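You operate a simulated robot arm through the tools that you are given. There is no shell and no other tool. Be economical: measure what you need, move in short steps, check, and stop when the job is done.

You run a simulated robot arm. Do the job below in one go: nothing can be reset, and whatever is moved stays where it is left.

## Task
Put two of the black nozzles from the top of the casting table on the panel one.

It is judged by the outcome, as a careful person would: the job done as asked, and still so three seconds after it is handed in. It fails if anything else is knocked over, pushed out of place, dropped, spilled or broken.

## Robot
A 7-joint arm with a two-finger parallel gripper, fixed in place. Base frame: the origin is at the foot of the arm, x ahead of it, y to its left, z up; the work surface is at about z = 0. Lengths are in mm, angles in rad, forces in N, time in s.
With the tool pointing down near the work surface it reaches from about 240 to 620 mm from the base axis. Its first joint turns from -1.152 to 1.152 rad. Payload 2.6 kg.
The TCP is the grasp point between the finger pads, 30 mm short of the fingertips. In the tool frame z runs along the fingers and y along their closing line. Largest opening 94 mm; finger width 28, thickness 10; the body of the gripper, 50 by 96 mm, starts 55 mm behind the TCP.
Orientation is told as [roll, pitch, yaw] about the base's x, y, z axes, in that order, counted from this pose: with the fingers straight down and closing along the base's y, the tool's x points along the base's -x, its y along +y and its z along -z.

## Interface
- The arm moves only by the tool servo_tool. Its argument "series" is one flat list of numbers, 7 for each row, row after row: the turn, a rotation vector about the tool's x, y, z in rad, then the shift along the tool's x, y, z in mm, then the closure in counts, from 0 (fully open) to 255 (shut). In form: [rx, ry, rz, x, y, z, grip, rx, ry, rz, x, y, z, grip, ...]. A call has 1 to 12 rows; each row shifts and turns the commanded pose from where the row before left it, along the tool's axes as they then stand. A row lasts 0.2 s, in which the tool goes at most 50 mm and 0.15 rad; a call with a longer step from one row to the next is refused whole, and so is a gripper value outside its range. Where a pose cannot be reached the arm comes as near as it can. A force on the tool above 40 N (or 10 N above the force at the start of the call, whichever is more), or a blocked arm, ends the call early, and 0.2 s more pass. Each finger travels about 72 mm/s and halts on what it meets, pressing with about 40 N; the grip force reading is that of the motor and also rises with nothing between the fingers. The clock runs only during rows and for 0.2 s after the last one: add rows that do not move to give the fingers time. It gives the time, the measured TCP pose, the force on the tool (base axes), the opening and the grip force at its end, in the units of the frame above (readings bear some noise), and new pictures: "views" is both (left out), scene, wrist or none.
- Cameras (640 x 400 px; columns grow to the right, rows downward): "scene" is fixed at [45, 436.4, 580.8]; the picture's right is [-0.70, -0.72, 0.00], its down [-0.30, 0.30, -0.91] and it looks along [0.65, -0.63, -0.42] (base axes); focal length 312 px, centre (320, 200). "wrist" rides on the gripper at [-37, 0, -58] in the tool frame; the picture's right is [0.00, -1.00, 0.00], its down [0.97, 0.00, -0.24] and it looks along [0.24, 0.00, 0.97] (tool axes); focal length 218 px, centre (320, 200).
- probe_pixels(camera, pixels): for up to 12 pixels [column, row] of the newest picture of that camera ("zoom" is the newest enlarged one), the place [x, y, z] in the base frame of the surface seen there, good to about 2 mm. The clock stands still meanwhile.
- enlarge(camera, box): a new picture of the part [left, top, right, bottom] of that camera's present view, enlarged. The clock stands still meanwhile.
- sign_off(): hands the job in; it is judged then, once.

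Go step by step. Measure first, check grasps and placings, and put right what went wrong. The budget is 60 turns and 120 pictures, counting those below and the enlarged ones. Unless the task says otherwise, let go and move clear before handing in, and close with one line.

The tools are called after "Request:" as name(argument=value, ...) on one line, values as JSON. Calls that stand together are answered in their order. servo_tool: Moves the arm, as the interface text tells. Its arguments: {"type":"object","properties":{"series":{"type":"array","items":{"type":"number"}},"views":{"type":"string","enum":["both","scene","wrist","none"]}},"required":["series"]} The other tools are called the same way: probe_pixels (camera, pixels) gives the place of the surface under pixels of a picture; enlarge (camera, box) takes an enlarged picture of a part of a camera's view; sign_off () hands the job in.

At the start:

```text
t: 0.0
position: [323.4, -199.9, 353.3]
tool_rot: [0.002, 0.0, 0.0]
contact_force: [-0.6, 0.3, -0.1]
width: 94.2
grip_force: 0.2
```

scene: 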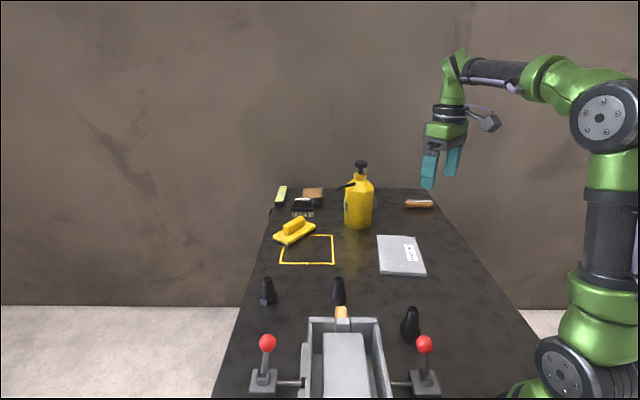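
wrist: 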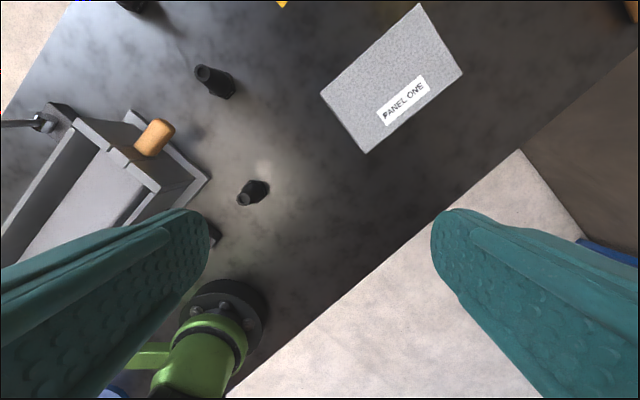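

The scene shows three black nozzles near (267,291), (339,291) and (410,323), and PANEL ONE at about (400,255). I'll enlarge and measure them.

Request:
enlarge(camera="scene", box=[220, 220, 460, 370])

Request:
probe_pixels(camera="scene", pixels=[[267, 283], [267, 298], [339, 281], [339, 297], [410, 311], [410, 330], [378, 237], [414, 237], [425, 274], [382, 274], [400, 255], [345, 312]])

Request:
enlarge(camera="wrist", box=[100, 0, 340, 250])

```text
2.67 times, centred on (340, 295) of scene
```

zoom: 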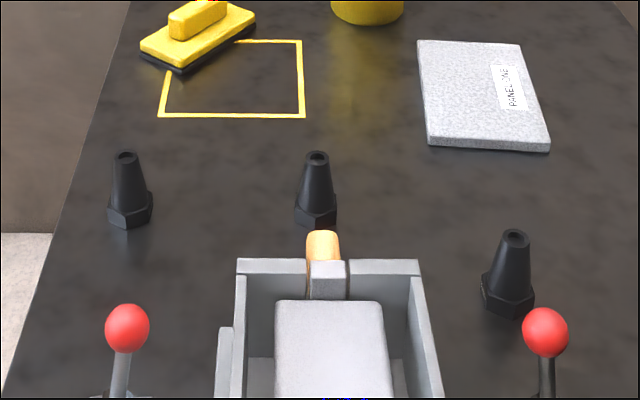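

```text
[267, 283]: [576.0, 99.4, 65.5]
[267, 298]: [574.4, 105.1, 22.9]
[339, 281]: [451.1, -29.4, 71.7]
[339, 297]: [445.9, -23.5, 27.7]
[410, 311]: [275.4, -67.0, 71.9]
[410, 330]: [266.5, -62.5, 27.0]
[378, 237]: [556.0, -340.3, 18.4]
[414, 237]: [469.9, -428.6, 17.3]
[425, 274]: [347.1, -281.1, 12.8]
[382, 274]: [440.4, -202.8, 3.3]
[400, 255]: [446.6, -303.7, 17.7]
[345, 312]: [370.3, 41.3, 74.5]
```

```text
1.60 times, centred on (220, 125) of wrist
```

zoom: 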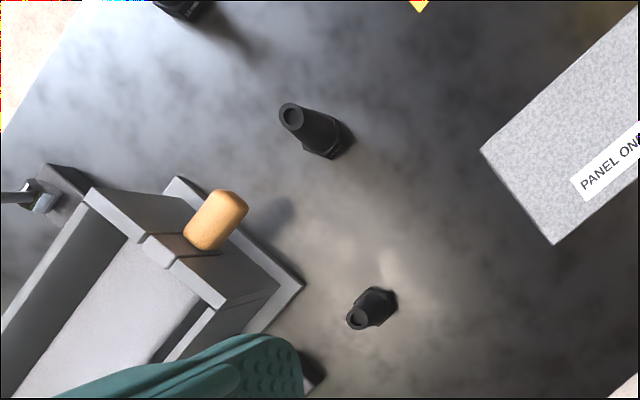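

Nozzles 2 and 3 are close, about 72 mm tall, and the panel's top is at z≈18. I'll probe the obstacles around nozzle 3 and the nozzle outlines.

Request:
probe_pixels(camera="scene", pixels=[[424, 344], [424, 380], [424, 366], [378, 322], [314, 322], [340, 322], [344, 310], [403, 330], [418, 333], [332, 301], [345, 301], [385, 345]])

Request:
probe_pixels(camera="wrist", pixels=[[203, 73], [220, 88], [234, 92], [241, 199], [256, 190], [268, 190], [320, 95], [418, 4], [462, 74], [366, 153], [389, 70]])

```text
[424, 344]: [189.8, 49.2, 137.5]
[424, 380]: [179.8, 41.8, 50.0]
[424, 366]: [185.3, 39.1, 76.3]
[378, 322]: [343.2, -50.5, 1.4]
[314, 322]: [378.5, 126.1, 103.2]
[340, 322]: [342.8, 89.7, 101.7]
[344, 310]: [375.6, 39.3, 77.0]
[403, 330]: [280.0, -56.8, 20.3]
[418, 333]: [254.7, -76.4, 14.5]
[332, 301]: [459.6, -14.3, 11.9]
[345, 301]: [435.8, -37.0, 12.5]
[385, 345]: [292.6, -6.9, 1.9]
```

```text
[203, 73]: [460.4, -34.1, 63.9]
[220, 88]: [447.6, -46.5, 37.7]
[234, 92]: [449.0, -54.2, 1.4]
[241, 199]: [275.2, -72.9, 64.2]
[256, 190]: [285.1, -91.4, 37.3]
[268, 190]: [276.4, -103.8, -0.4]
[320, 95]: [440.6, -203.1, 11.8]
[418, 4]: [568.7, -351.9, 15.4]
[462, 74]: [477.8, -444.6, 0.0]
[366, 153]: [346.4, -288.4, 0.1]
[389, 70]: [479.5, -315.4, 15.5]
```

Nozzle 3 is at about (274,-77) and nozzle 2 at about (454,-36), with the lever well clear. I'll move above nozzle 3 for a look from overhead.

Request:
servo_tool(series=[0, 0, 0, 12, 31, 26, 0, 0, 0, 0, 12, 31, 26, 0, 0, 0, 0, 12, 31, 26, 0, 0, 0, 0, 12, 30, 25, 0, 0, 0, 0, 0, 0, 0, 0], views="wrist")

```text
t: 1.2
position: [277.1, -75.2, 249.2]
tool_rot: [0.0, 0.0, 0.0]
contact_force: [0.7, 0.0, 0.2]
width: 93.9
grip_force: 0.0
```

wrist: 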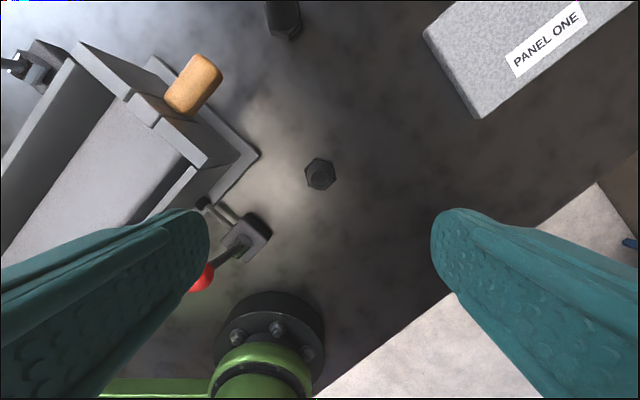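

The nozzle is at (320,173) in the wrist view, seen from nearly straight above. I'll enlarge it to read the hex orientation.

Request:
enlarge(camera="wrist", box=[272, 143, 368, 203])

Request:
probe_pixels(camera="wrist", pixels=[[320, 179], [320, 160], [306, 168], [335, 168], [320, 186], [260, 155], [205, 205], [245, 232], [205, 278]])

```text
6.67 times, centred on (320, 173) of wrist
```

zoom: 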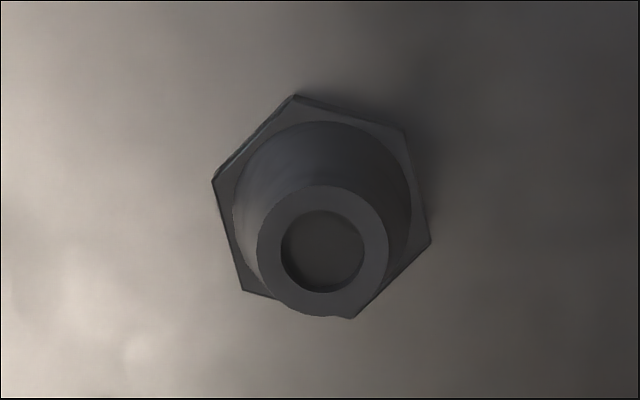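

```text
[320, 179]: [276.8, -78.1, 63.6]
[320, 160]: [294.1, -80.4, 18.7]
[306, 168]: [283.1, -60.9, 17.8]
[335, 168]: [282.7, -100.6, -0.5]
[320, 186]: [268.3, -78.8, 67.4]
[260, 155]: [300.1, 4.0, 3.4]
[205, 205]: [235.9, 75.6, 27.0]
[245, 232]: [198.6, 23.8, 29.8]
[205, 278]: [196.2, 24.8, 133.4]
```

The hex's flats are tilted about 14° and its centre is near (277.5,-77). I'll yaw to square the fingers with the flats and come down part way.

Request:
servo_tool(series=[0, 0, -0.12, 0, -1, 20, 0, 0, 0, -0.12, 0, -1, 40, 0, 0, 0, 0, 0, 0, 40, 0, 0, 0, 0, 0, 0, 30, 0, 0, 0, 0, 0, 0, 0, 0])

```text
t: 2.4
position: [276.3, -80.7, 118.8]
tool_rot: [-0.001, 0.001, 0.241]
contact_force: [0.9, 0.0, 0.8]
width: 94.2
grip_force: 0.1
```

scene: 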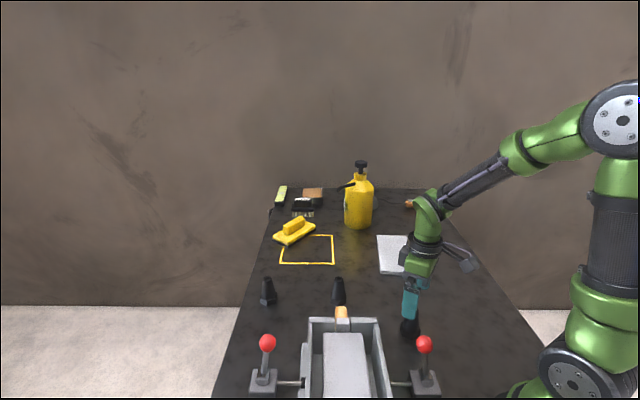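
wrist: 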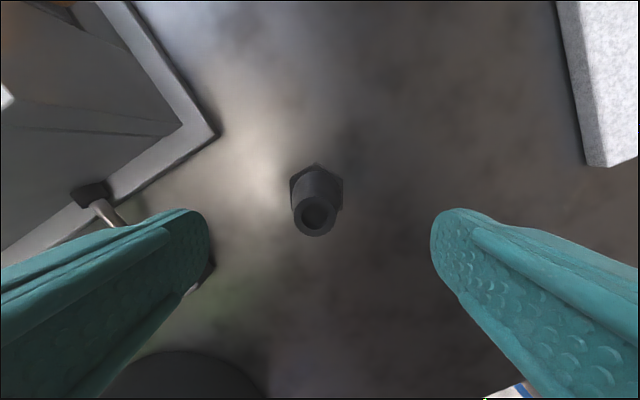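

Aligned: the nozzle is at column ~316 with its flats facing the fingers. I'll correct slightly and lower to z≈36.

Request:
servo_tool(series=[0, 0, 0, -3.5, 2.5, 20, 0, 0, 0, 0, 0, 0, 30, 0, 0, 0, 0, 0, 0, 32, 0, 0, 0, 0, 0, 0, 0, 0])

```text
t: 3.4
position: [277.7, -78.9, 37.4]
tool_rot: [-0.001, -0.001, 0.238]
contact_force: [-0.1, -0.5, -1.2]
width: 94.0
grip_force: 0.0
```

scene: 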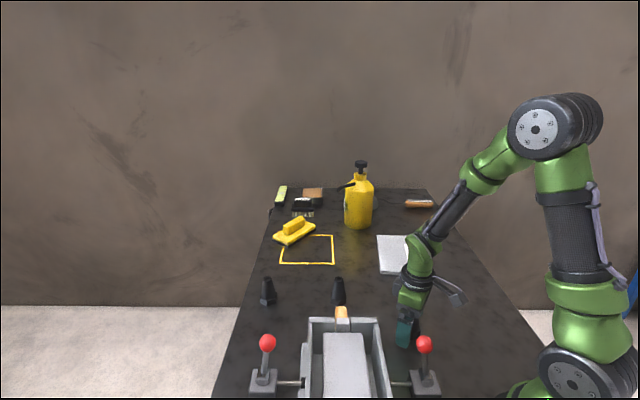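
wrist: 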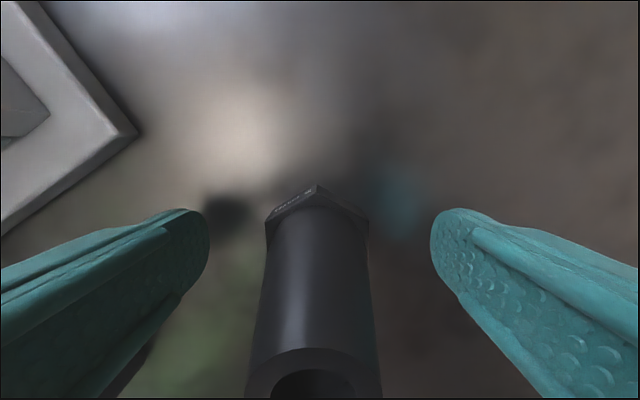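

The fingers straddle the nozzle symmetrically, so I'll close and check.

Request:
servo_tool(series=[0, 0, 0, 0, 0, 0, 255, 0, 0, 0, 0, 0, 0, 255, 0, 0, 0, 0, 0, 0, 255, 0, 0, 0, 0, 0, 0, 255], views="wrist")

```text
t: 4.4
position: [277.9, -77.7, 38.2]
tool_rot: [-0.002, 0.001, 0.242]
contact_force: [-0.4, 0.0, 0.6]
width: 38.4
grip_force: 40.0
```

wrist: 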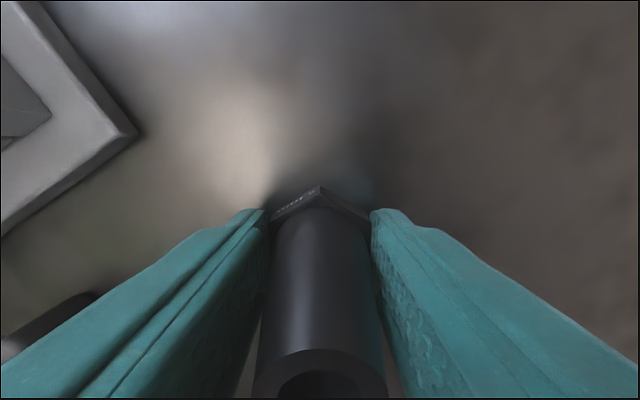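

Held: 38.4 mm across the flats. I'll lift about 110 mm and carry it above the far placing spot on the panel (488,-337).

Request:
servo_tool(series=[0, 0, 0, 0, 0, -36, 255, 0, 0, 0, 0, 0, -37, 255, 0, 0, 0, 0, 0, -37, 255, 0, 0, 0, -17.76, -37.7, 0, 255, 0, 0, 0, -17.76, -37.7, 0, 255, 0, 0, 0, -17.76, -37.7, 0, 255, 0, 0, 0, -17.76, -37.7, 0, 255, 0, 0, 0, -17.76, -37.7, 0, 255, 0, 0, 0, -17.76, -37.7, 0, 255, 0, 0, 0, -17.76, -37.7, 0, 255, 0, 0, 0, -17.76, -37.7, 0, 255, 0, 0, 0, 0, 0, 0, 255])

Request:
servo_tool(series=[0, 0, 0.14, 0, 0, 0, 255, 0, 0, 0.14, 0, 0, 0, 255, 0, 0, 0.14, 0, 0, 0, 255, 0, 0, 0.14, 0, 0, 0, 255, 0, 0, 0.14, 0, 0, 0, 255, 0, 0, 0.14, 0, 0, 0, 255, 0, 0, 0.14, 0, 0, 0, 255, 0, 0, 0.13, 0, 0, 0, 255, 0, 0, 0, 0, 0, 0, 255])

```text
t: 7.0
position: [488.5, -335.1, 147.8]
tool_rot: [0.003, 0.002, 0.241]
contact_force: [-0.2, 0.1, -0.4]
width: 0.1
grip_force: 32.7
```

scene: 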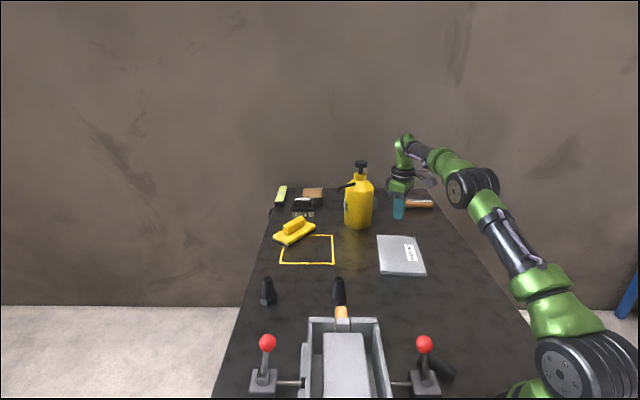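
wrist: 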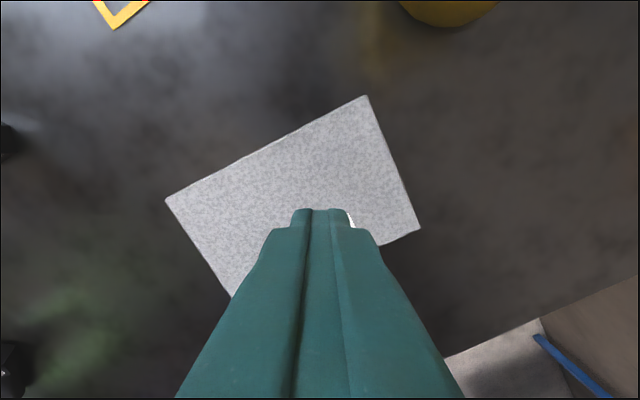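

```text
t: 9.0
position: [488.0, -336.7, 147.8]
tool_rot: [-0.001, 0.001, -0.875]
contact_force: [0.4, -0.4, 0.0]
width: 0.1
grip_force: 32.7
```

scene: 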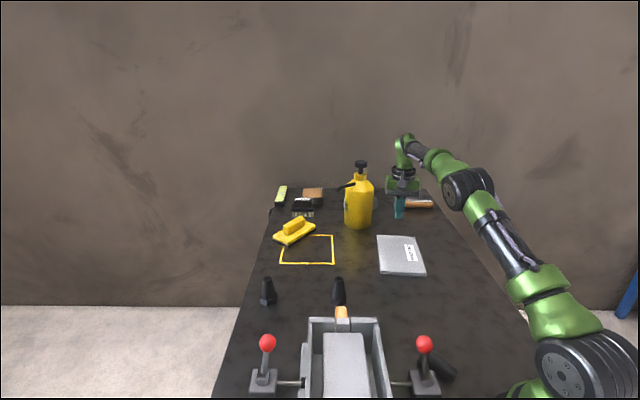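
wrist: 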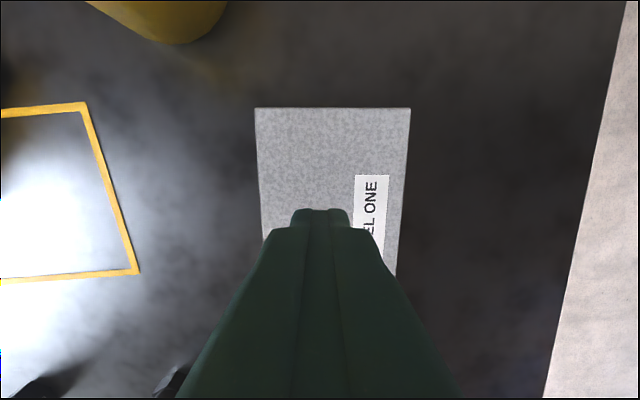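

The nozzle slipped out at the start of the lift: the width reads 0.1, and it now lies near (435,367) in the scene, by the right lever. I'll look closely at what state it and the lever are in.

Request:
enlarge(camera="scene", box=[340, 300, 500, 400])

Request:
probe_pixels(camera="scene", pixels=[[424, 344], [424, 380], [424, 366], [420, 358], [435, 367], [452, 375], [445, 368], [430, 362]])

```text
4.00 times, centred on (420, 350) of scene
```

zoom: 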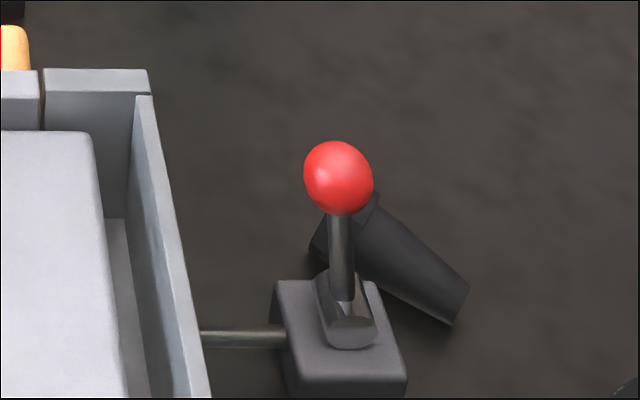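

```text
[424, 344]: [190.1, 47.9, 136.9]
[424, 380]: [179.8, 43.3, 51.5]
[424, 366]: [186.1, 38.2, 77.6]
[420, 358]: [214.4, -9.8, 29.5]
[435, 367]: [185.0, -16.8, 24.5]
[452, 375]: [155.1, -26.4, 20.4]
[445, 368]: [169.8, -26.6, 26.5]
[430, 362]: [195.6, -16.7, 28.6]
```

The lever hasn't moved, but the fallen nozzle lies at (155–215, -20), inside the arm's inner reach. I'll use the other two standing nozzles, gripping lower and lifting slowly with checks. I'm going above nozzle 2 first.

Request:
servo_tool(series=[0, 0, 0, 31.6, 20.85, -12.75, 0, 0, 0, 0, 31.6, 20.85, -12.75, 0, 0, 0, 0, 31.6, 20.85, -12.75, 0, 0, 0, 0, 31.6, 20.85, -12.75, 0, 0, 0, 0, 31.6, 20.85, -12.75, 0, 0, 0, 0, 31.6, 20.85, -12.75, 0, 0, 0, 0, 31.6, 20.85, -12.75, 0, 0, 0, 0, 31.6, 20.85, -12.75, 0, 0, 0, 0, 0, 0, 0, 0], views="wrist")

Request:
enlarge(camera="wrist", box=[256, 130, 384, 210])

```text
t: 11.0
position: [453.6, -34.9, 251.3]
tool_rot: [-0.001, 0.0, -0.871]
contact_force: [-0.6, -0.8, -0.4]
width: 94.0
grip_force: 0.0
```

wrist: 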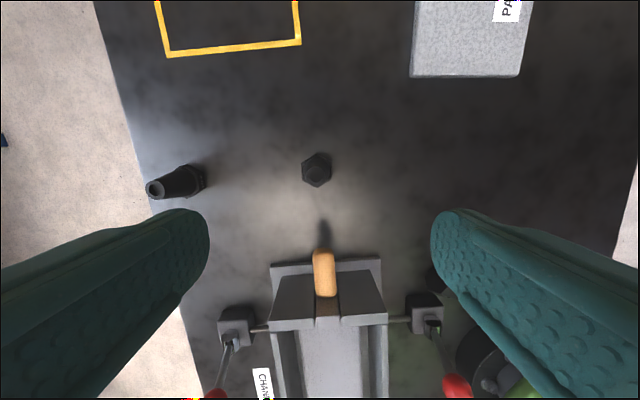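

```text
5.00 times, centred on (320, 170) of wrist
```

zoom: 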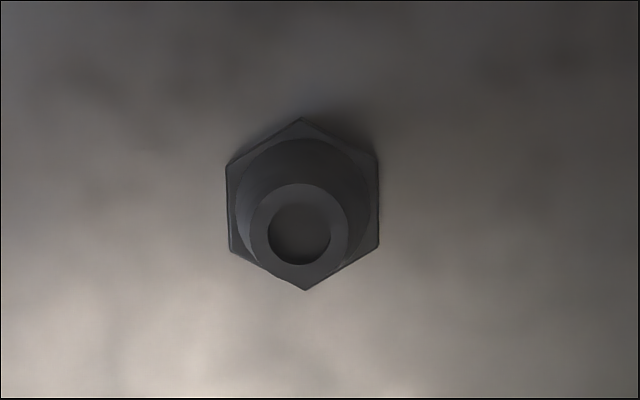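

The hex flats already line up with the closing line. I'll shift by (-5.5, +4.2) in the tool frame and descend to about z=110.

Request:
servo_tool(series=[0, 0, 0, -5.5, 4.2, 30, 0, 0, 0, 0, 0, 0, 40, 0, 0, 0, 0, 0, 0, 40, 0, 0, 0, 0, 0, 0, 31, 0, 0, 0, 0, 0, 0, 0, 0], views="wrist")

```text
t: 12.2
position: [459.3, -37.5, 107.6]
tool_rot: [0.001, 0.0, -0.871]
contact_force: [0.1, 0.8, 0.1]
width: 94.1
grip_force: 0.0
```

wrist: 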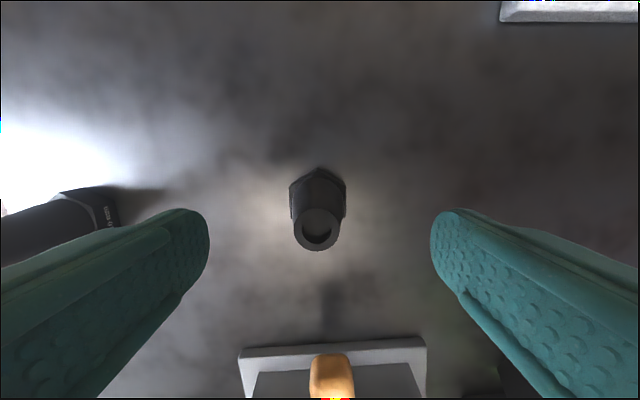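

Centred on column 317. I'll lower to z≈32, so the tips are about 2 mm above the table.

Request:
servo_tool(series=[0, 0, 0, -0.5, 0.5, 30, 0, 0, 0, 0, 0, 0, 30, 0, 0, 0, 0, 0, 0, 15.5, 0, 0, 0, 0, 0, 0, 0, 0], views="none")

Request:
servo_tool(series=[0, 0, 0, 0, 0, 0, 255, 0, 0, 0, 0, 0, 0, 255, 0, 0, 0, 0, 0, 0, 255, 0, 0, 0, 0, 0, 0, 255, 0, 0, 0, 0, 0, 0, 255], views="both")

```text
t: 13.2
position: [459.9, -37.7, 33.7]
tool_rot: [0.001, -0.001, -0.871]
contact_force: [0.9, 0.0, -0.1]
width: 94.0
grip_force: 0.0
```

```text
t: 14.4
position: [459.2, -37.3, 33.5]
tool_rot: [0.002, 0.0, -0.87]
contact_force: [-0.6, -0.2, 0.0]
width: 38.6
grip_force: 39.5
```

scene: 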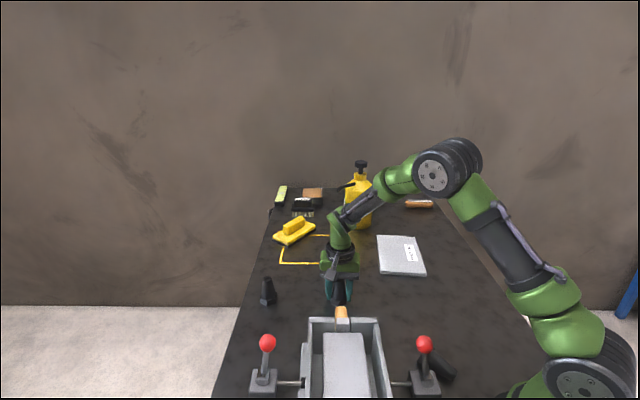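
wrist: 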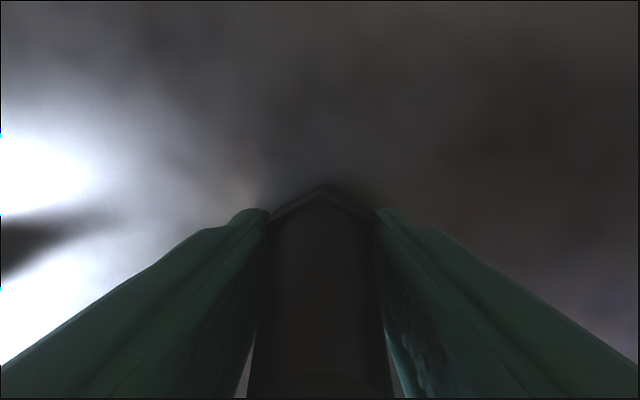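

Gripped at 38.6 mm. I'll make a slow test lift of 12 mm.

Request:
servo_tool(series=[0, 0, 0, 0, 0, -1, 255, 0, 0, 0, 0, 0, -2, 255, 0, 0, 0, 0, 0, -3, 255, 0, 0, 0, 0, 0, -3, 255, 0, 0, 0, 0, 0, -3, 255, 0, 0, 0, 0, 0, 0, 255], views="both")

Request:
enlarge(camera="scene", box=[300, 255, 380, 305])

```text
t: 15.8
position: [459.8, -36.4, 46.0]
tool_rot: [0.001, 0.0, -0.87]
contact_force: [0.2, 0.4, -0.6]
width: 38.4
grip_force: 40.0
```

scene: 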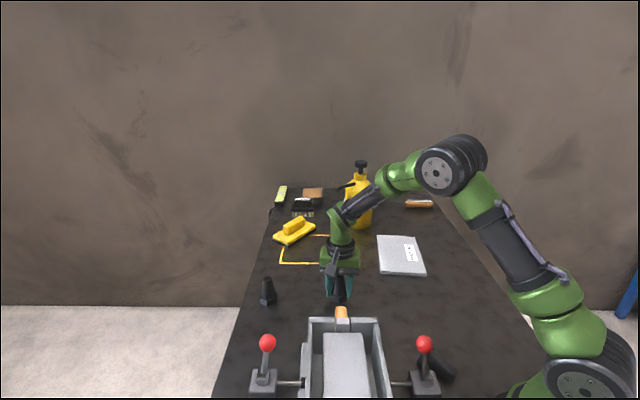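
wrist: 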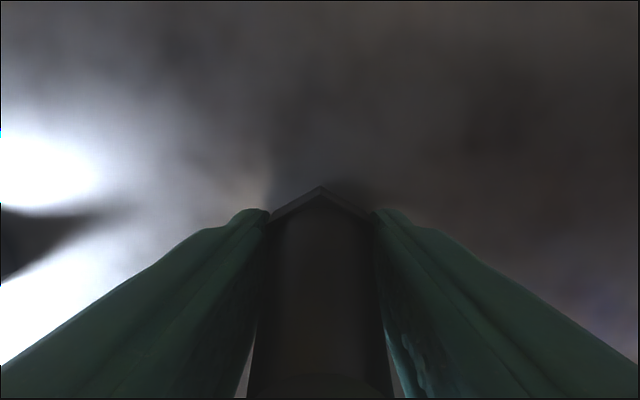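

```text
8.00 times, centred on (340, 280) of scene
```

zoom: 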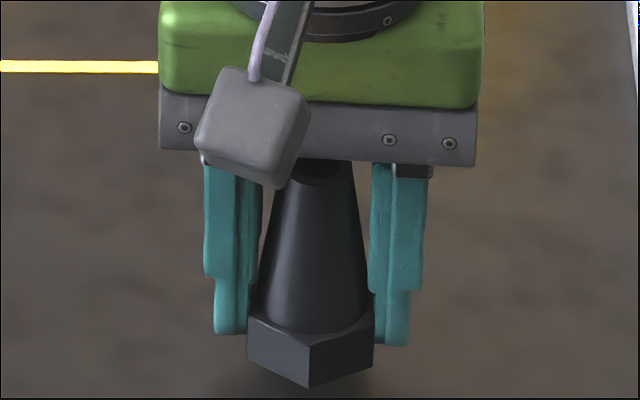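

It lifted without slipping: the hex corner stays at row 187 in the wrist view and the width is 38.4. I'll continue gently to z≈110.

Request:
servo_tool(series=[0, 0, 0, 0, 0, -3, 255, 0, 0, 0, 0, 0, -5, 255, 0, 0, 0, 0, 0, -7, 255, 0, 0, 0, 0, 0, -8, 255, 0, 0, 0, 0, 0, -8, 255, 0, 0, 0, 0, 0, -8, 255, 0, 0, 0, 0, 0, -8, 255, 0, 0, 0, 0, 0, -7, 255, 0, 0, 0, 0, 0, -5, 255, 0, 0, 0, 0, 0, -3, 255, 0, 0, 0, 0, 0, 0, 255], views="wrist")

```text
t: 18.2
position: [458.5, -36.8, 107.9]
tool_rot: [0.002, 0.0, -0.87]
contact_force: [-0.1, 1.3, -0.4]
width: 38.6
grip_force: 40.3
```

wrist: 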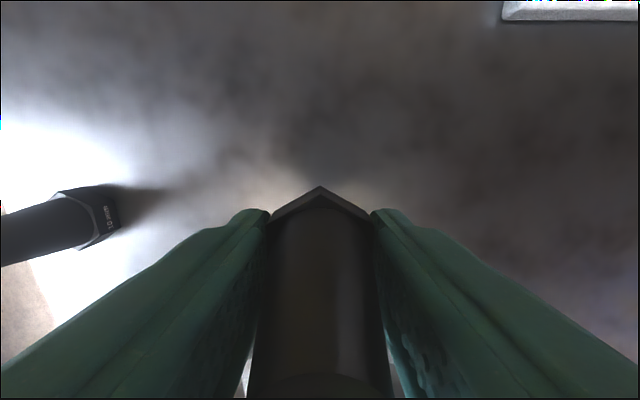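

Held steady. I'll carry it gently above the far half of the panel.

Request:
servo_tool(series=[0, 0, 0, -4.9, -3.4, 0, 255, 0, 0, 0, -11.5, -8.0, 0, 255, 0, 0, 0, -18.1, -12.5, 0, 255, 0, 0, 0, -24.7, -17, 0, 255, 0, 0, 0, -29.7, -20.4, 0, 255, 0, 0, 0, -31.3, -21.6, 0, 255, 0, 0, 0, -29.7, -20.4, 0, 255, 0, 0, 0, -28, -19.3, 0, 255, 0, 0, 0, -24.7, -17, 0, 255, 0, 0, 0, -20.6, -14.2, 0, 255, 0, 0, 0, -14.8, -10.2, 0, 255, 0, 0, 0, -9.9, -6.8, 0, 255])

```text
t: 20.8
position: [489.5, -337.0, 107.2]
tool_rot: [-0.001, 0.002, -0.87]
contact_force: [-0.3, -1.0, -0.4]
width: 38.5
grip_force: 40.1
```

scene: 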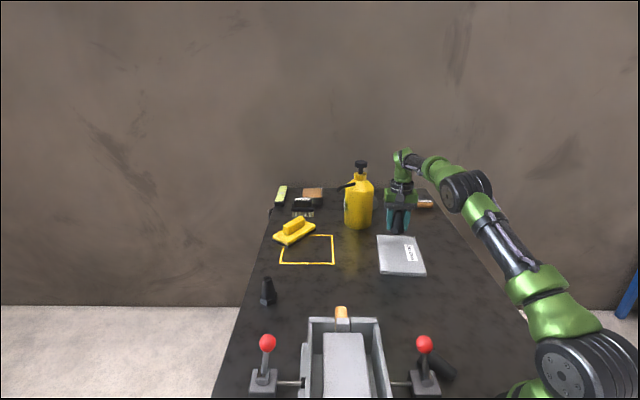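
wrist: 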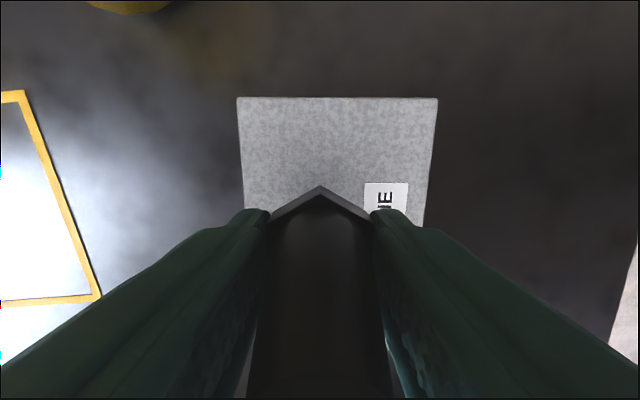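

Still held, over the panel. I'll measure the panel edges here before lowering.

Request:
probe_pixels(camera="wrist", pixels=[[240, 100], [434, 100], [246, 200], [424, 215], [300, 160], [365, 185]])

Request:
probe_pixels(camera="scene", pixels=[[380, 272], [424, 272], [378, 237], [414, 237], [379, 250], [385, 262], [410, 265]])

```text
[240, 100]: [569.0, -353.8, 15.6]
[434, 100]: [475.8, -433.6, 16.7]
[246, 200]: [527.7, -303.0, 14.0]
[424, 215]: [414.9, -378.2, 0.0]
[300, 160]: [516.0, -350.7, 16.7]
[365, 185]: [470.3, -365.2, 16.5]
```

```text
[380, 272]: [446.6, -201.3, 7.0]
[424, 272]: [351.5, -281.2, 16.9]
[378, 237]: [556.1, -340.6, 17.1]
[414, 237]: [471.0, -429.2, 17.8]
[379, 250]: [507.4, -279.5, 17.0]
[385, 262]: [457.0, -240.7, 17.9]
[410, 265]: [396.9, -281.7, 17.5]
```

The panel's centre is about (460,-318) with its top at z≈17, so this spot is well inside. I expect contact at TCP z≈50.5, so I'll lower to just above that.

Request:
servo_tool(series=[0, 0, 0, 0, 0, 4, 255, 0, 0, 0, 0, 0, 8, 255, 0, 0, 0, 0, 0, 10, 255, 0, 0, 0, 0, 0, 10, 255, 0, 0, 0, 0, 0, 8, 255, 0, 0, 0, 0, 0, 6, 255, 0, 0, 0, 0, 0, 4, 255, 0, 0, 0, 0, 0, 3, 255, 0, 0, 0, 0, 0, 0, 255], views="scene")

Request:
enlarge(camera="scene", box=[360, 205, 440, 255])

```text
t: 22.8
position: [489.7, -335.6, 54.2]
tool_rot: [-0.001, 0.0, -0.87]
contact_force: [-0.5, 0.4, -1.1]
width: 38.3
grip_force: 40.3
```

scene: 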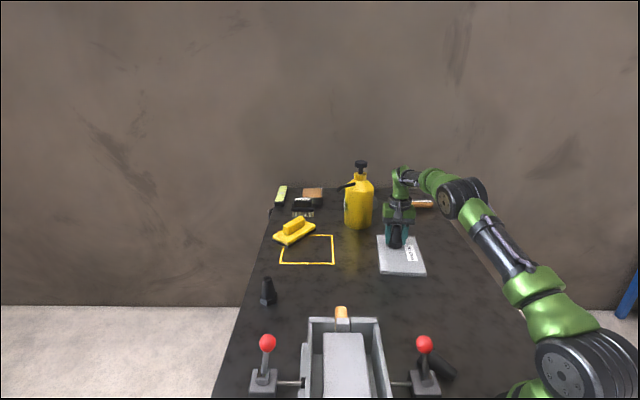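

```text
8.00 times, centred on (400, 230) of scene
```

zoom: 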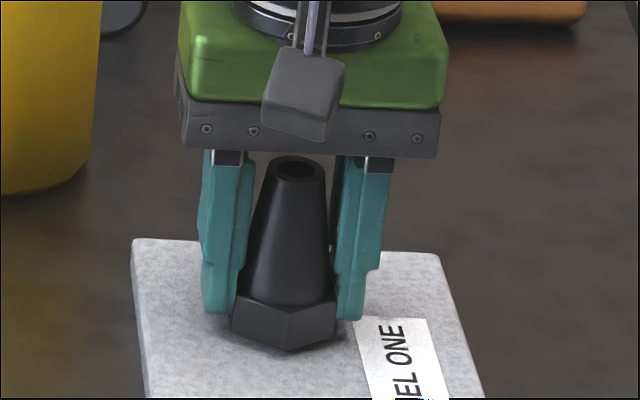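

The nozzle hangs upright just above the panel. I'll lower in 1 mm steps, watching the force.

Request:
servo_tool(series=[0, 0, 0, 0, 0, 1, 255, 0, 0, 0, 0, 0, 1, 255, 0, 0, 0, 0, 0, 1, 255, 0, 0, 0, 0, 0, 0, 255], views="none")

```text
t: 23.8
position: [488.9, -336.1, 52.0]
tool_rot: [0.0, -0.001, -0.869]
contact_force: [-0.2, -0.2, -0.3]
width: 38.8
grip_force: 40.2
```

Request:
servo_tool(series=[0, 0, 0, 0, 0, 0.7, 255, 0, 0, 0, 0, 0, 0.7, 255, 0, 0, 0, 0, 0, 0, 255], views="none")

```text
t: 24.6
position: [488.7, -336.9, 50.5]
tool_rot: [0.001, -0.001, -0.869]
contact_force: [-0.6, -0.7, -1.2]
width: 38.7
grip_force: 40.2
```

No clear contact force yet, so I'll continue down in small steps.

Request:
servo_tool(series=[0, 0, 0, 0, 0, 0.6, 255, 0, 0, 0, 0, 0, 0.6, 255, 0, 0, 0, 0, 0, 0, 255], views="none")

Request:
enlarge(camera="scene", box=[376, 230, 416, 255])

```text
t: 25.4
position: [489.4, -337.0, 49.1]
tool_rot: [-0.001, 0.001, -0.869]
contact_force: [-0.1, 0.5, 2.9]
width: 38.5
grip_force: 40.0
```

```text
16.00 times, centred on (396, 242) of scene
```

zoom: 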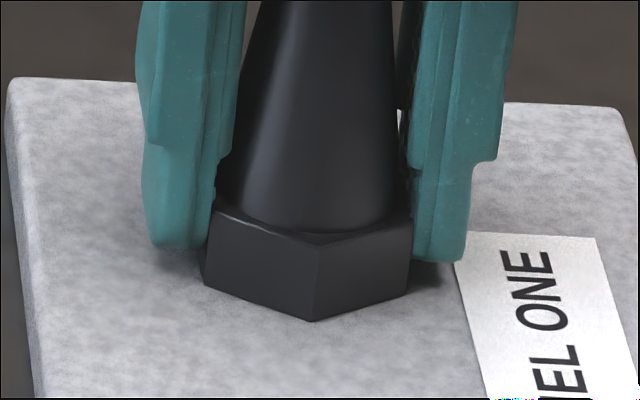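

Contact at 2.9 N, with the nozzle standing flat on the panel. I'll release and rise straight up.

Request:
servo_tool(series=[0, 0, 0, 0, 0, 0, 200, 0, 0, 0, 0, 0, 0, 120, 0, 0, 0, 0, 0, 0, 0, 0, 0, 0, 0, 0, 0, 0, 0, 0, 0, 0, 0, -10, 0, 0, 0, 0, 0, 0, -25, 0, 0, 0, 0, 0, 0, -35, 0, 0, 0, 0, 0, 0, -40, 0, 0, 0, 0, 0, 0, -40, 0, 0, 0, 0, 0, 0, 0, 0])

```text
t: 27.6
position: [489.6, -334.4, 197.9]
tool_rot: [0.0, 0.001, -0.87]
contact_force: [-0.1, 0.6, 0.3]
width: 94.2
grip_force: 0.0
```

scene: 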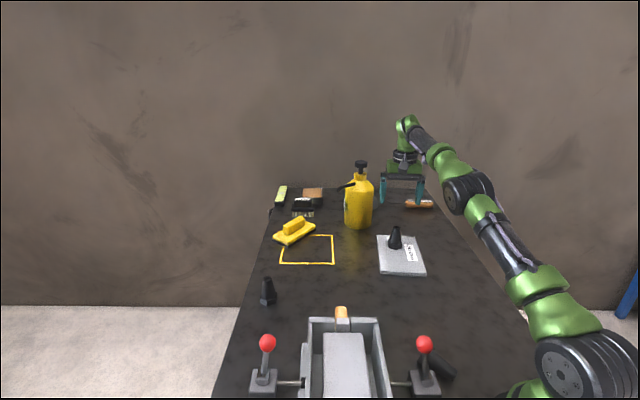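
wrist: 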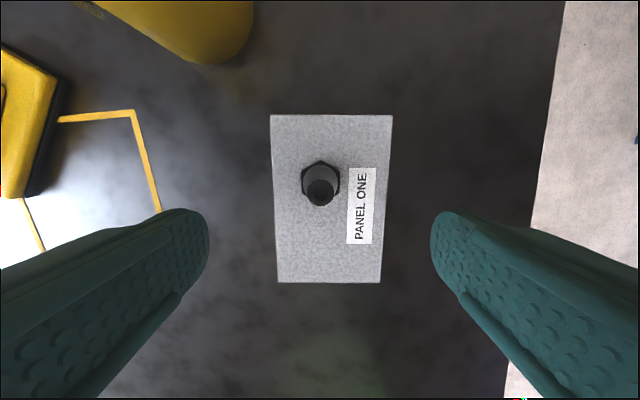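

Nozzle standing stably on the panel. Next I'll go above the left nozzle, at about (582,98).

Request:
servo_tool(series=[0, 0, 0, 27.2, 34.9, -3, 0, 0, 0, 0, 27.2, 34.9, -3, 0, 0, 0, 0, 27.2, 34.9, -3, 0, 0, 0, 0, 27.2, 34.9, -3, 0, 0, 0, 0, 27.2, 34.9, -3, 0, 0, 0, 0, 27.2, 34.9, -3, 0, 0, 0, 0, 27.2, 34.9, -3, 0, 0, 0, 0, 27.2, 34.9, -3, 0, 0, 0, 0, 27.2, 34.9, -3, 0, 0, 0, 0, 27.2, 34.9, -3, 0, 0, 0, 0, 0, 0, 0, 0])

Request:
enlarge(camera="wrist", box=[256, 130, 384, 210])

```text
t: 30.0
position: [577.7, 100.7, 225.4]
tool_rot: [0.001, -0.002, -0.868]
contact_force: [-0.5, -0.6, 0.0]
width: 93.9
grip_force: 0.1
out of reach, approached as far as the arm can: row 10
```

scene: 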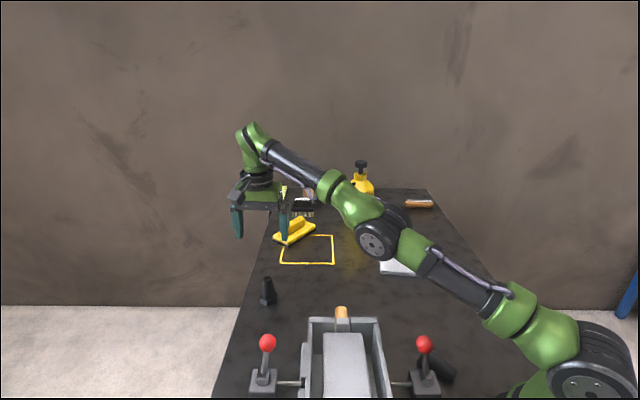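
wrist: 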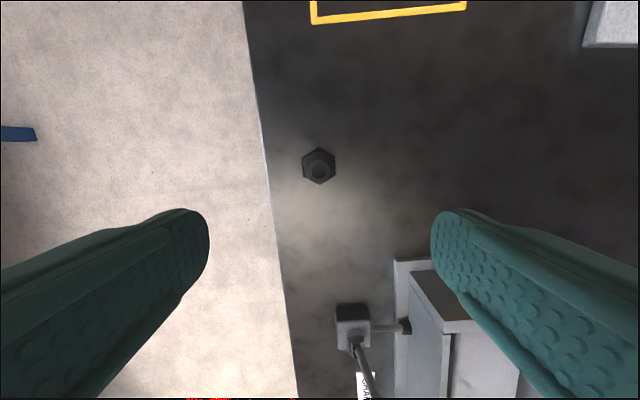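

```text
5.00 times, centred on (320, 170) of wrist
```

zoom: 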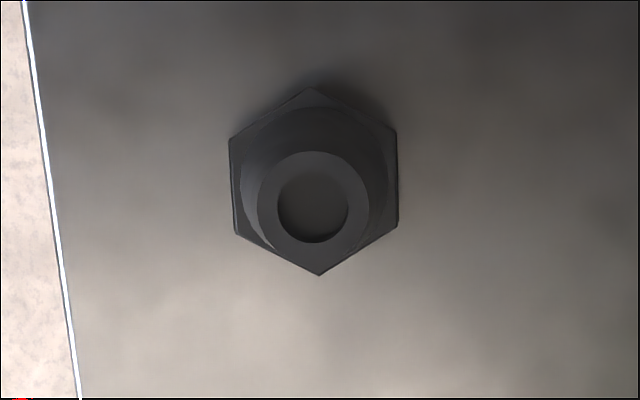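

The hex is aligned to within about 2° and the nozzle is at about (588,91). That height was at the reach limit, so I'll descend to z≈110 with the correction and re-check.

Request:
servo_tool(series=[0, 0, -0.03, 0, 0, 25, 0, 0, 0, 0, 0, 0, 30, 0, 0, 0, 0, -4, 0, 30, 0, 0, 0, 0, -4.9, 0, 30, 0, 0, 0, 0, 0, 0, 0, 0], views="wrist")

```text
t: 31.2
position: [605.4, 98.5, 115.9]
tool_rot: [-0.003, 0.0, -0.84]
contact_force: [-0.1, 0.0, 0.2]
width: 93.9
grip_force: 0.1
out of reach, approached as far as the arm can: row 1, 2, 3, 4
```

wrist: 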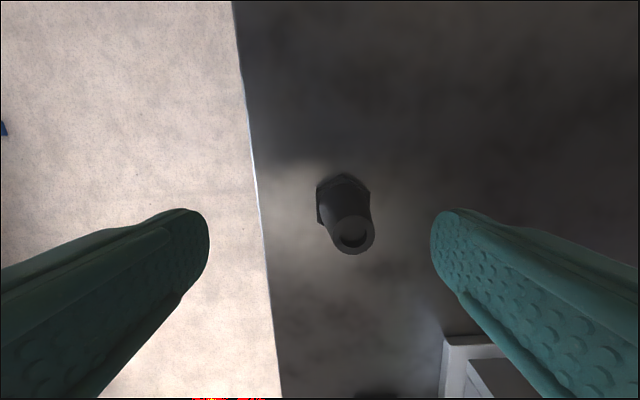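

The TCP reads (605,98), while the nozzle is still at (587.7,92.7). I'll shift back by tool (+7.5,-17) at this height and see where the command really stands.

Request:
servo_tool(series=[0, 0, 0, 3.5, -8.5, 0, 0, 0, 0, 0, 4, -8.5, 0, 0, 0, 0, 0, 0, 0, 0, 0, 0, 0, 0, 0, 0, 0, 0], views="wrist")

```text
t: 32.2
position: [604.6, 97.0, 119.7]
tool_rot: [-0.002, 0.001, -0.839]
contact_force: [0.1, 0.2, -0.2]
width: 94.1
grip_force: 0.1
out of reach, approached as far as the arm can: row 1, 2
```

wrist: 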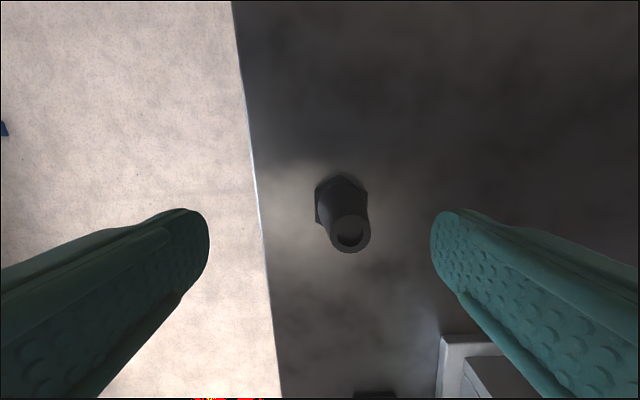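

The command is still outside reach, so I'll step radially inward until the arm follows again.

Request:
servo_tool(series=[0, 0, 0, 8.1, -12.6, 0, 0, 0, 0, 0, 0, 0, 0, 0], views="none")

Request:
servo_tool(series=[0, 0, 0, 8.1, -12.6, 0, 0, 0, 0, 0, 0, 0, 0, 0], views="none")

```text
t: 32.8
position: [604.0, 96.3, 121.0]
tool_rot: [-0.002, 0.0, -0.839]
contact_force: [0.5, 0.5, -0.4]
width: 94.0
grip_force: 0.0
out of reach, approached as far as the arm can: row 1
```

```text
t: 33.4
position: [603.7, 97.3, 120.6]
tool_rot: [-0.002, 0.0, -0.838]
contact_force: [-1.1, -0.1, -0.7]
width: 94.0
grip_force: 0.2
out of reach, approached as far as the arm can: row 1
```

The arm barely follows, so this looks more like a wrist joint limit from the yaw than radius. The hex repeats every 60°, so I'll raise a bit and turn the tool by 60° to a more neutral yaw.

Request:
servo_tool(series=[0, 0, 0, 0, 0, -30, 0, 0, 0, 0, 0, 0, -30, 0, 0, 0, -0.15, 0, 0, 0, 0, 0, 0, -0.15, 0, 0, 0, 0, 0, 0, -0.15, 0, 0, 0, 0, 0, 0, -0.15, 0, 0, 0, 0, 0, 0, 0, 0, 0, 0, 0], views="both")

```text
t: 35.0
position: [598.0, 100.5, 158.0]
tool_rot: [0.0, 0.0, -0.237]
contact_force: [0.8, -0.1, -0.5]
width: 94.3
grip_force: 0.1
out of reach, approached as far as the arm can: row 2
```

scene: 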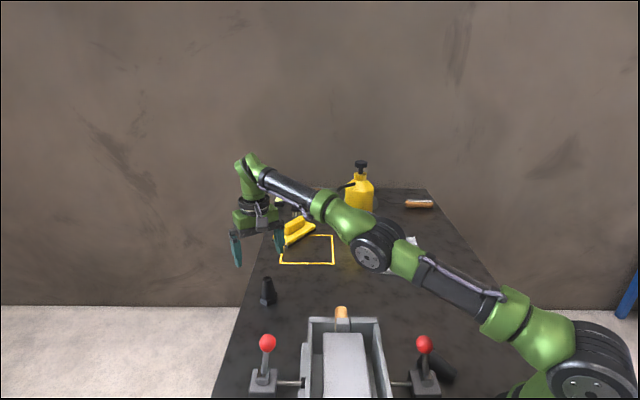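
wrist: 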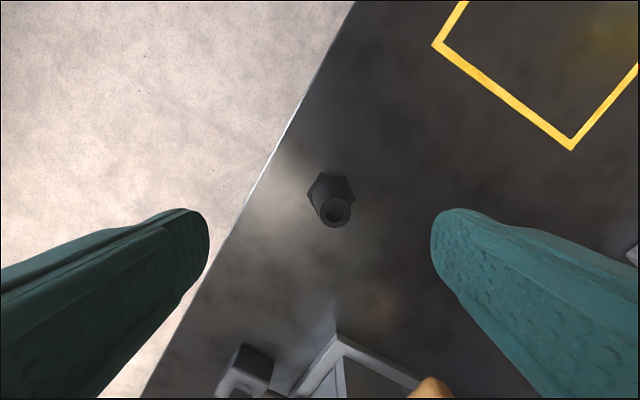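

The arm follows again now. I'll finish the turn to yaw ≈ +0.21.

Request:
servo_tool(series=[0, 0, -0.15, 0, 0, 0, 0, 0, 0, -0.15, 0, 0, 0, 0, 0, 0, -0.145, 0, 0, 0, 0, 0, 0, 0, 0, 0, 0, 0], views="wrist")

Request:
enlarge(camera="wrist", box=[256, 150, 384, 230])

```text
t: 36.0
position: [597.3, 99.8, 157.6]
tool_rot: [0.0, 0.001, 0.209]
contact_force: [-0.6, 0.2, -0.7]
width: 94.2
grip_force: 0.1
```

wrist: 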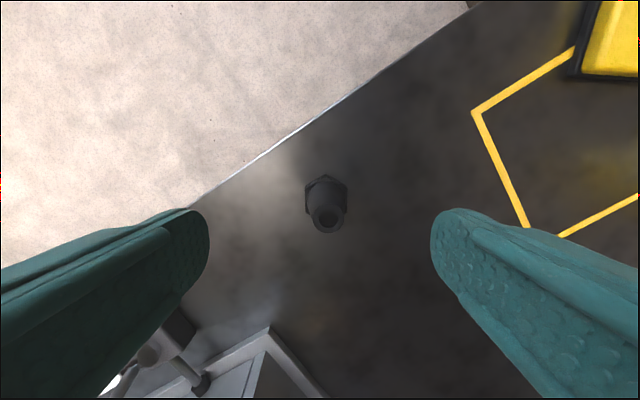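

```text
5.00 times, centred on (320, 190) of wrist
```

zoom: 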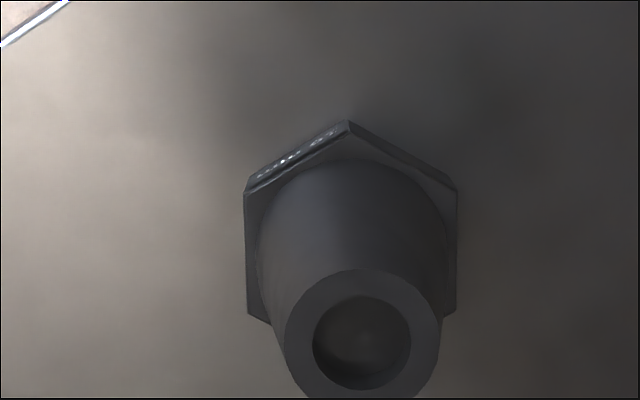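

Well aligned; the offset is tool (+10.2,-5.7). I'll shift and descend to z≈105.

Request:
servo_tool(series=[0, 0, 0, 10.2, -5.7, 0, 0, 0, 0, 0, 0, 0, 25, 0, 0, 0, 0, 0, 0, 25, 0, 0, 0, 0, 0, 0, 0, 0], views="wrist")

```text
t: 37.0
position: [589.0, 93.6, 106.8]
tool_rot: [0.0, 0.002, 0.204]
contact_force: [-0.2, -0.1, 0.3]
width: 93.9
grip_force: 0.1
```

wrist: 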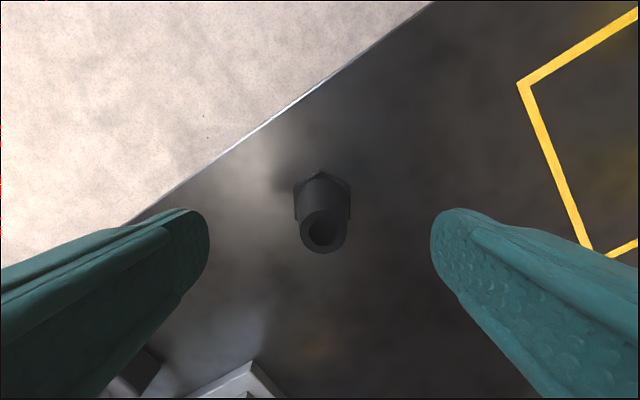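

Centred (column ~322). I'll lower to z≈33 and close.

Request:
servo_tool(series=[0, 0, 0, 0, -1, 25, 0, 0, 0, 0, 0, 0, 30, 0, 0, 0, 0, 0, 0, 19, 0, 0, 0, 0, 0, 0, 0, 0], views="wrist")

```text
t: 38.0
position: [588.6, 92.1, 33.1]
tool_rot: [0.0, -0.001, 0.203]
contact_force: [-0.7, -0.6, -0.3]
width: 94.0
grip_force: 0.0
```

wrist: 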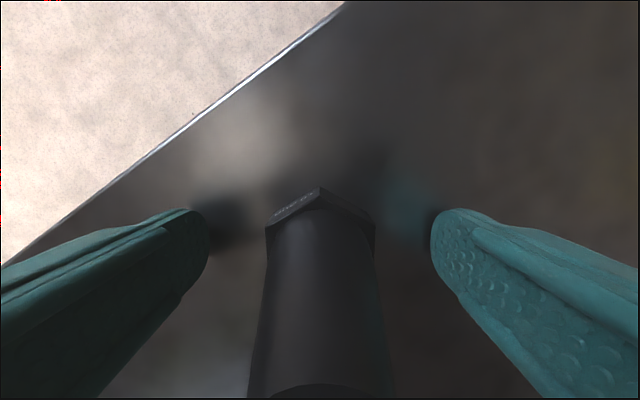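

Request:
servo_tool(series=[0, 0, 0, 0, 0, 0, 255, 0, 0, 0, 0, 0, 0, 255, 0, 0, 0, 0, 0, 0, 255, 0, 0, 0, 0, 0, 0, 255, 0, 0, 0, 0, 0, -1, 255, 0, 0, 0, 0, 0, -2, 255, 0, 0, 0, 0, 0, -3, 255, 0, 0, 0, 0, 0, -3, 255, 0, 0, 0, 0, 0, -3, 255, 0, 0, 0, 0, 0, 0, 255], views="both")

```text
t: 40.2
position: [590.1, 90.5, 45.7]
tool_rot: [0.001, 0.0, 0.204]
contact_force: [-0.9, 0.6, -1.0]
width: 38.4
grip_force: 39.9
```

scene: 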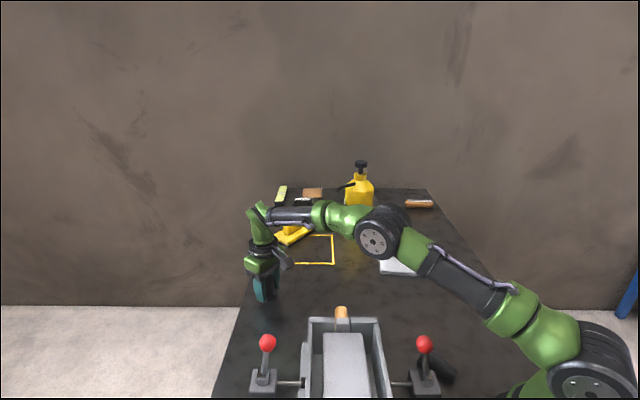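
wrist: 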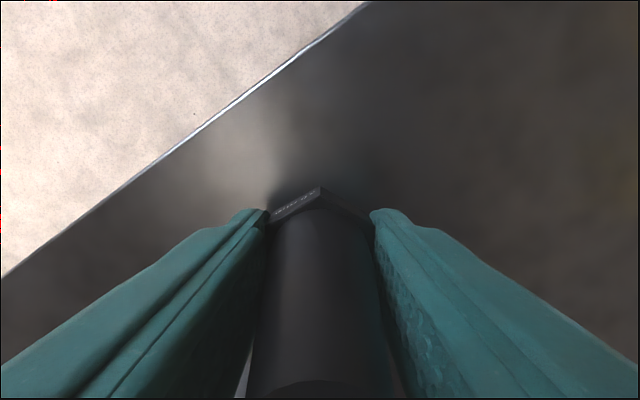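

Held (38.4 mm, hex corner steady at row 187). I'll lift gently to z≈125.

Request:
servo_tool(series=[0, 0, 0, 0, 0, -3, 255, 0, 0, 0, 0, 0, -6, 255, 0, 0, 0, 0, 0, -8, 255, 0, 0, 0, 0, 0, -10, 255, 0, 0, 0, 0, 0, -10, 255, 0, 0, 0, 0, 0, -10, 255, 0, 0, 0, 0, 0, -10, 255, 0, 0, 0, 0, 0, -10, 255, 0, 0, 0, 0, 0, -8, 255, 0, 0, 0, 0, 0, -4, 255, 0, 0, 0, 0, 0, 0, 255], views="wrist")

```text
t: 42.6
position: [590.4, 91.3, 124.8]
tool_rot: [0.002, 0.001, 0.204]
contact_force: [-0.6, 0.6, -0.1]
width: 38.6
grip_force: 40.4
```

wrist: 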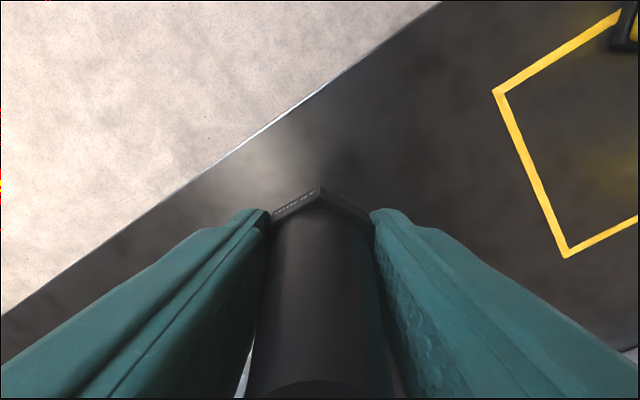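

Held. Carrying it gently toward the near half of the panel.

Request:
servo_tool(series=[0, 0, 0, 4.4, -6.7, 0, 255, 0, 0, 0, 10, -15, 0, 255, 0, 0, 0, 15.5, -23.3, 0, 255, 0, 0, 0, 21.1, -31.6, 0, 255, 0, 0, 0, 24.4, -36.6, 0, 255, 0, 0, 0, 25.5, -38.3, 0, 255, 0, 0, 0, 25.5, -38.3, 0, 255, 0, 0, 0, 24.4, -36.6, 0, 255, 0, 0, 0, 23.3, -34.9, 0, 255, 0, 0, 0, 19.9, -30, 0, 255, 0, 0, 0, 15.5, -23.3, 0, 255, 0, 0, 0, 6.6, -10, 0, 255], views="wrist")

```text
t: 45.2
position: [443.3, -270.2, 124.9]
tool_rot: [0.0, 0.001, 0.204]
contact_force: [0.4, -0.2, 0.2]
width: 38.5
grip_force: 40.1
```

wrist: 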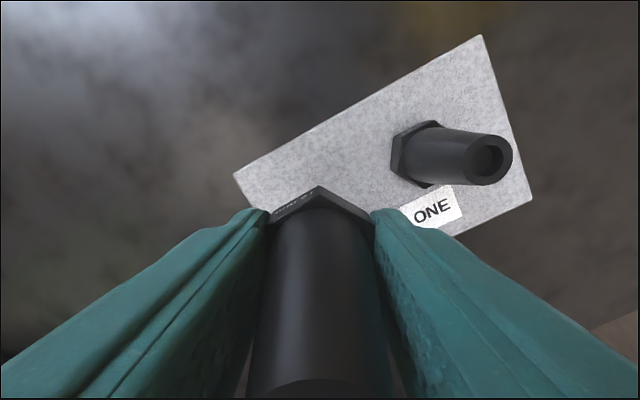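

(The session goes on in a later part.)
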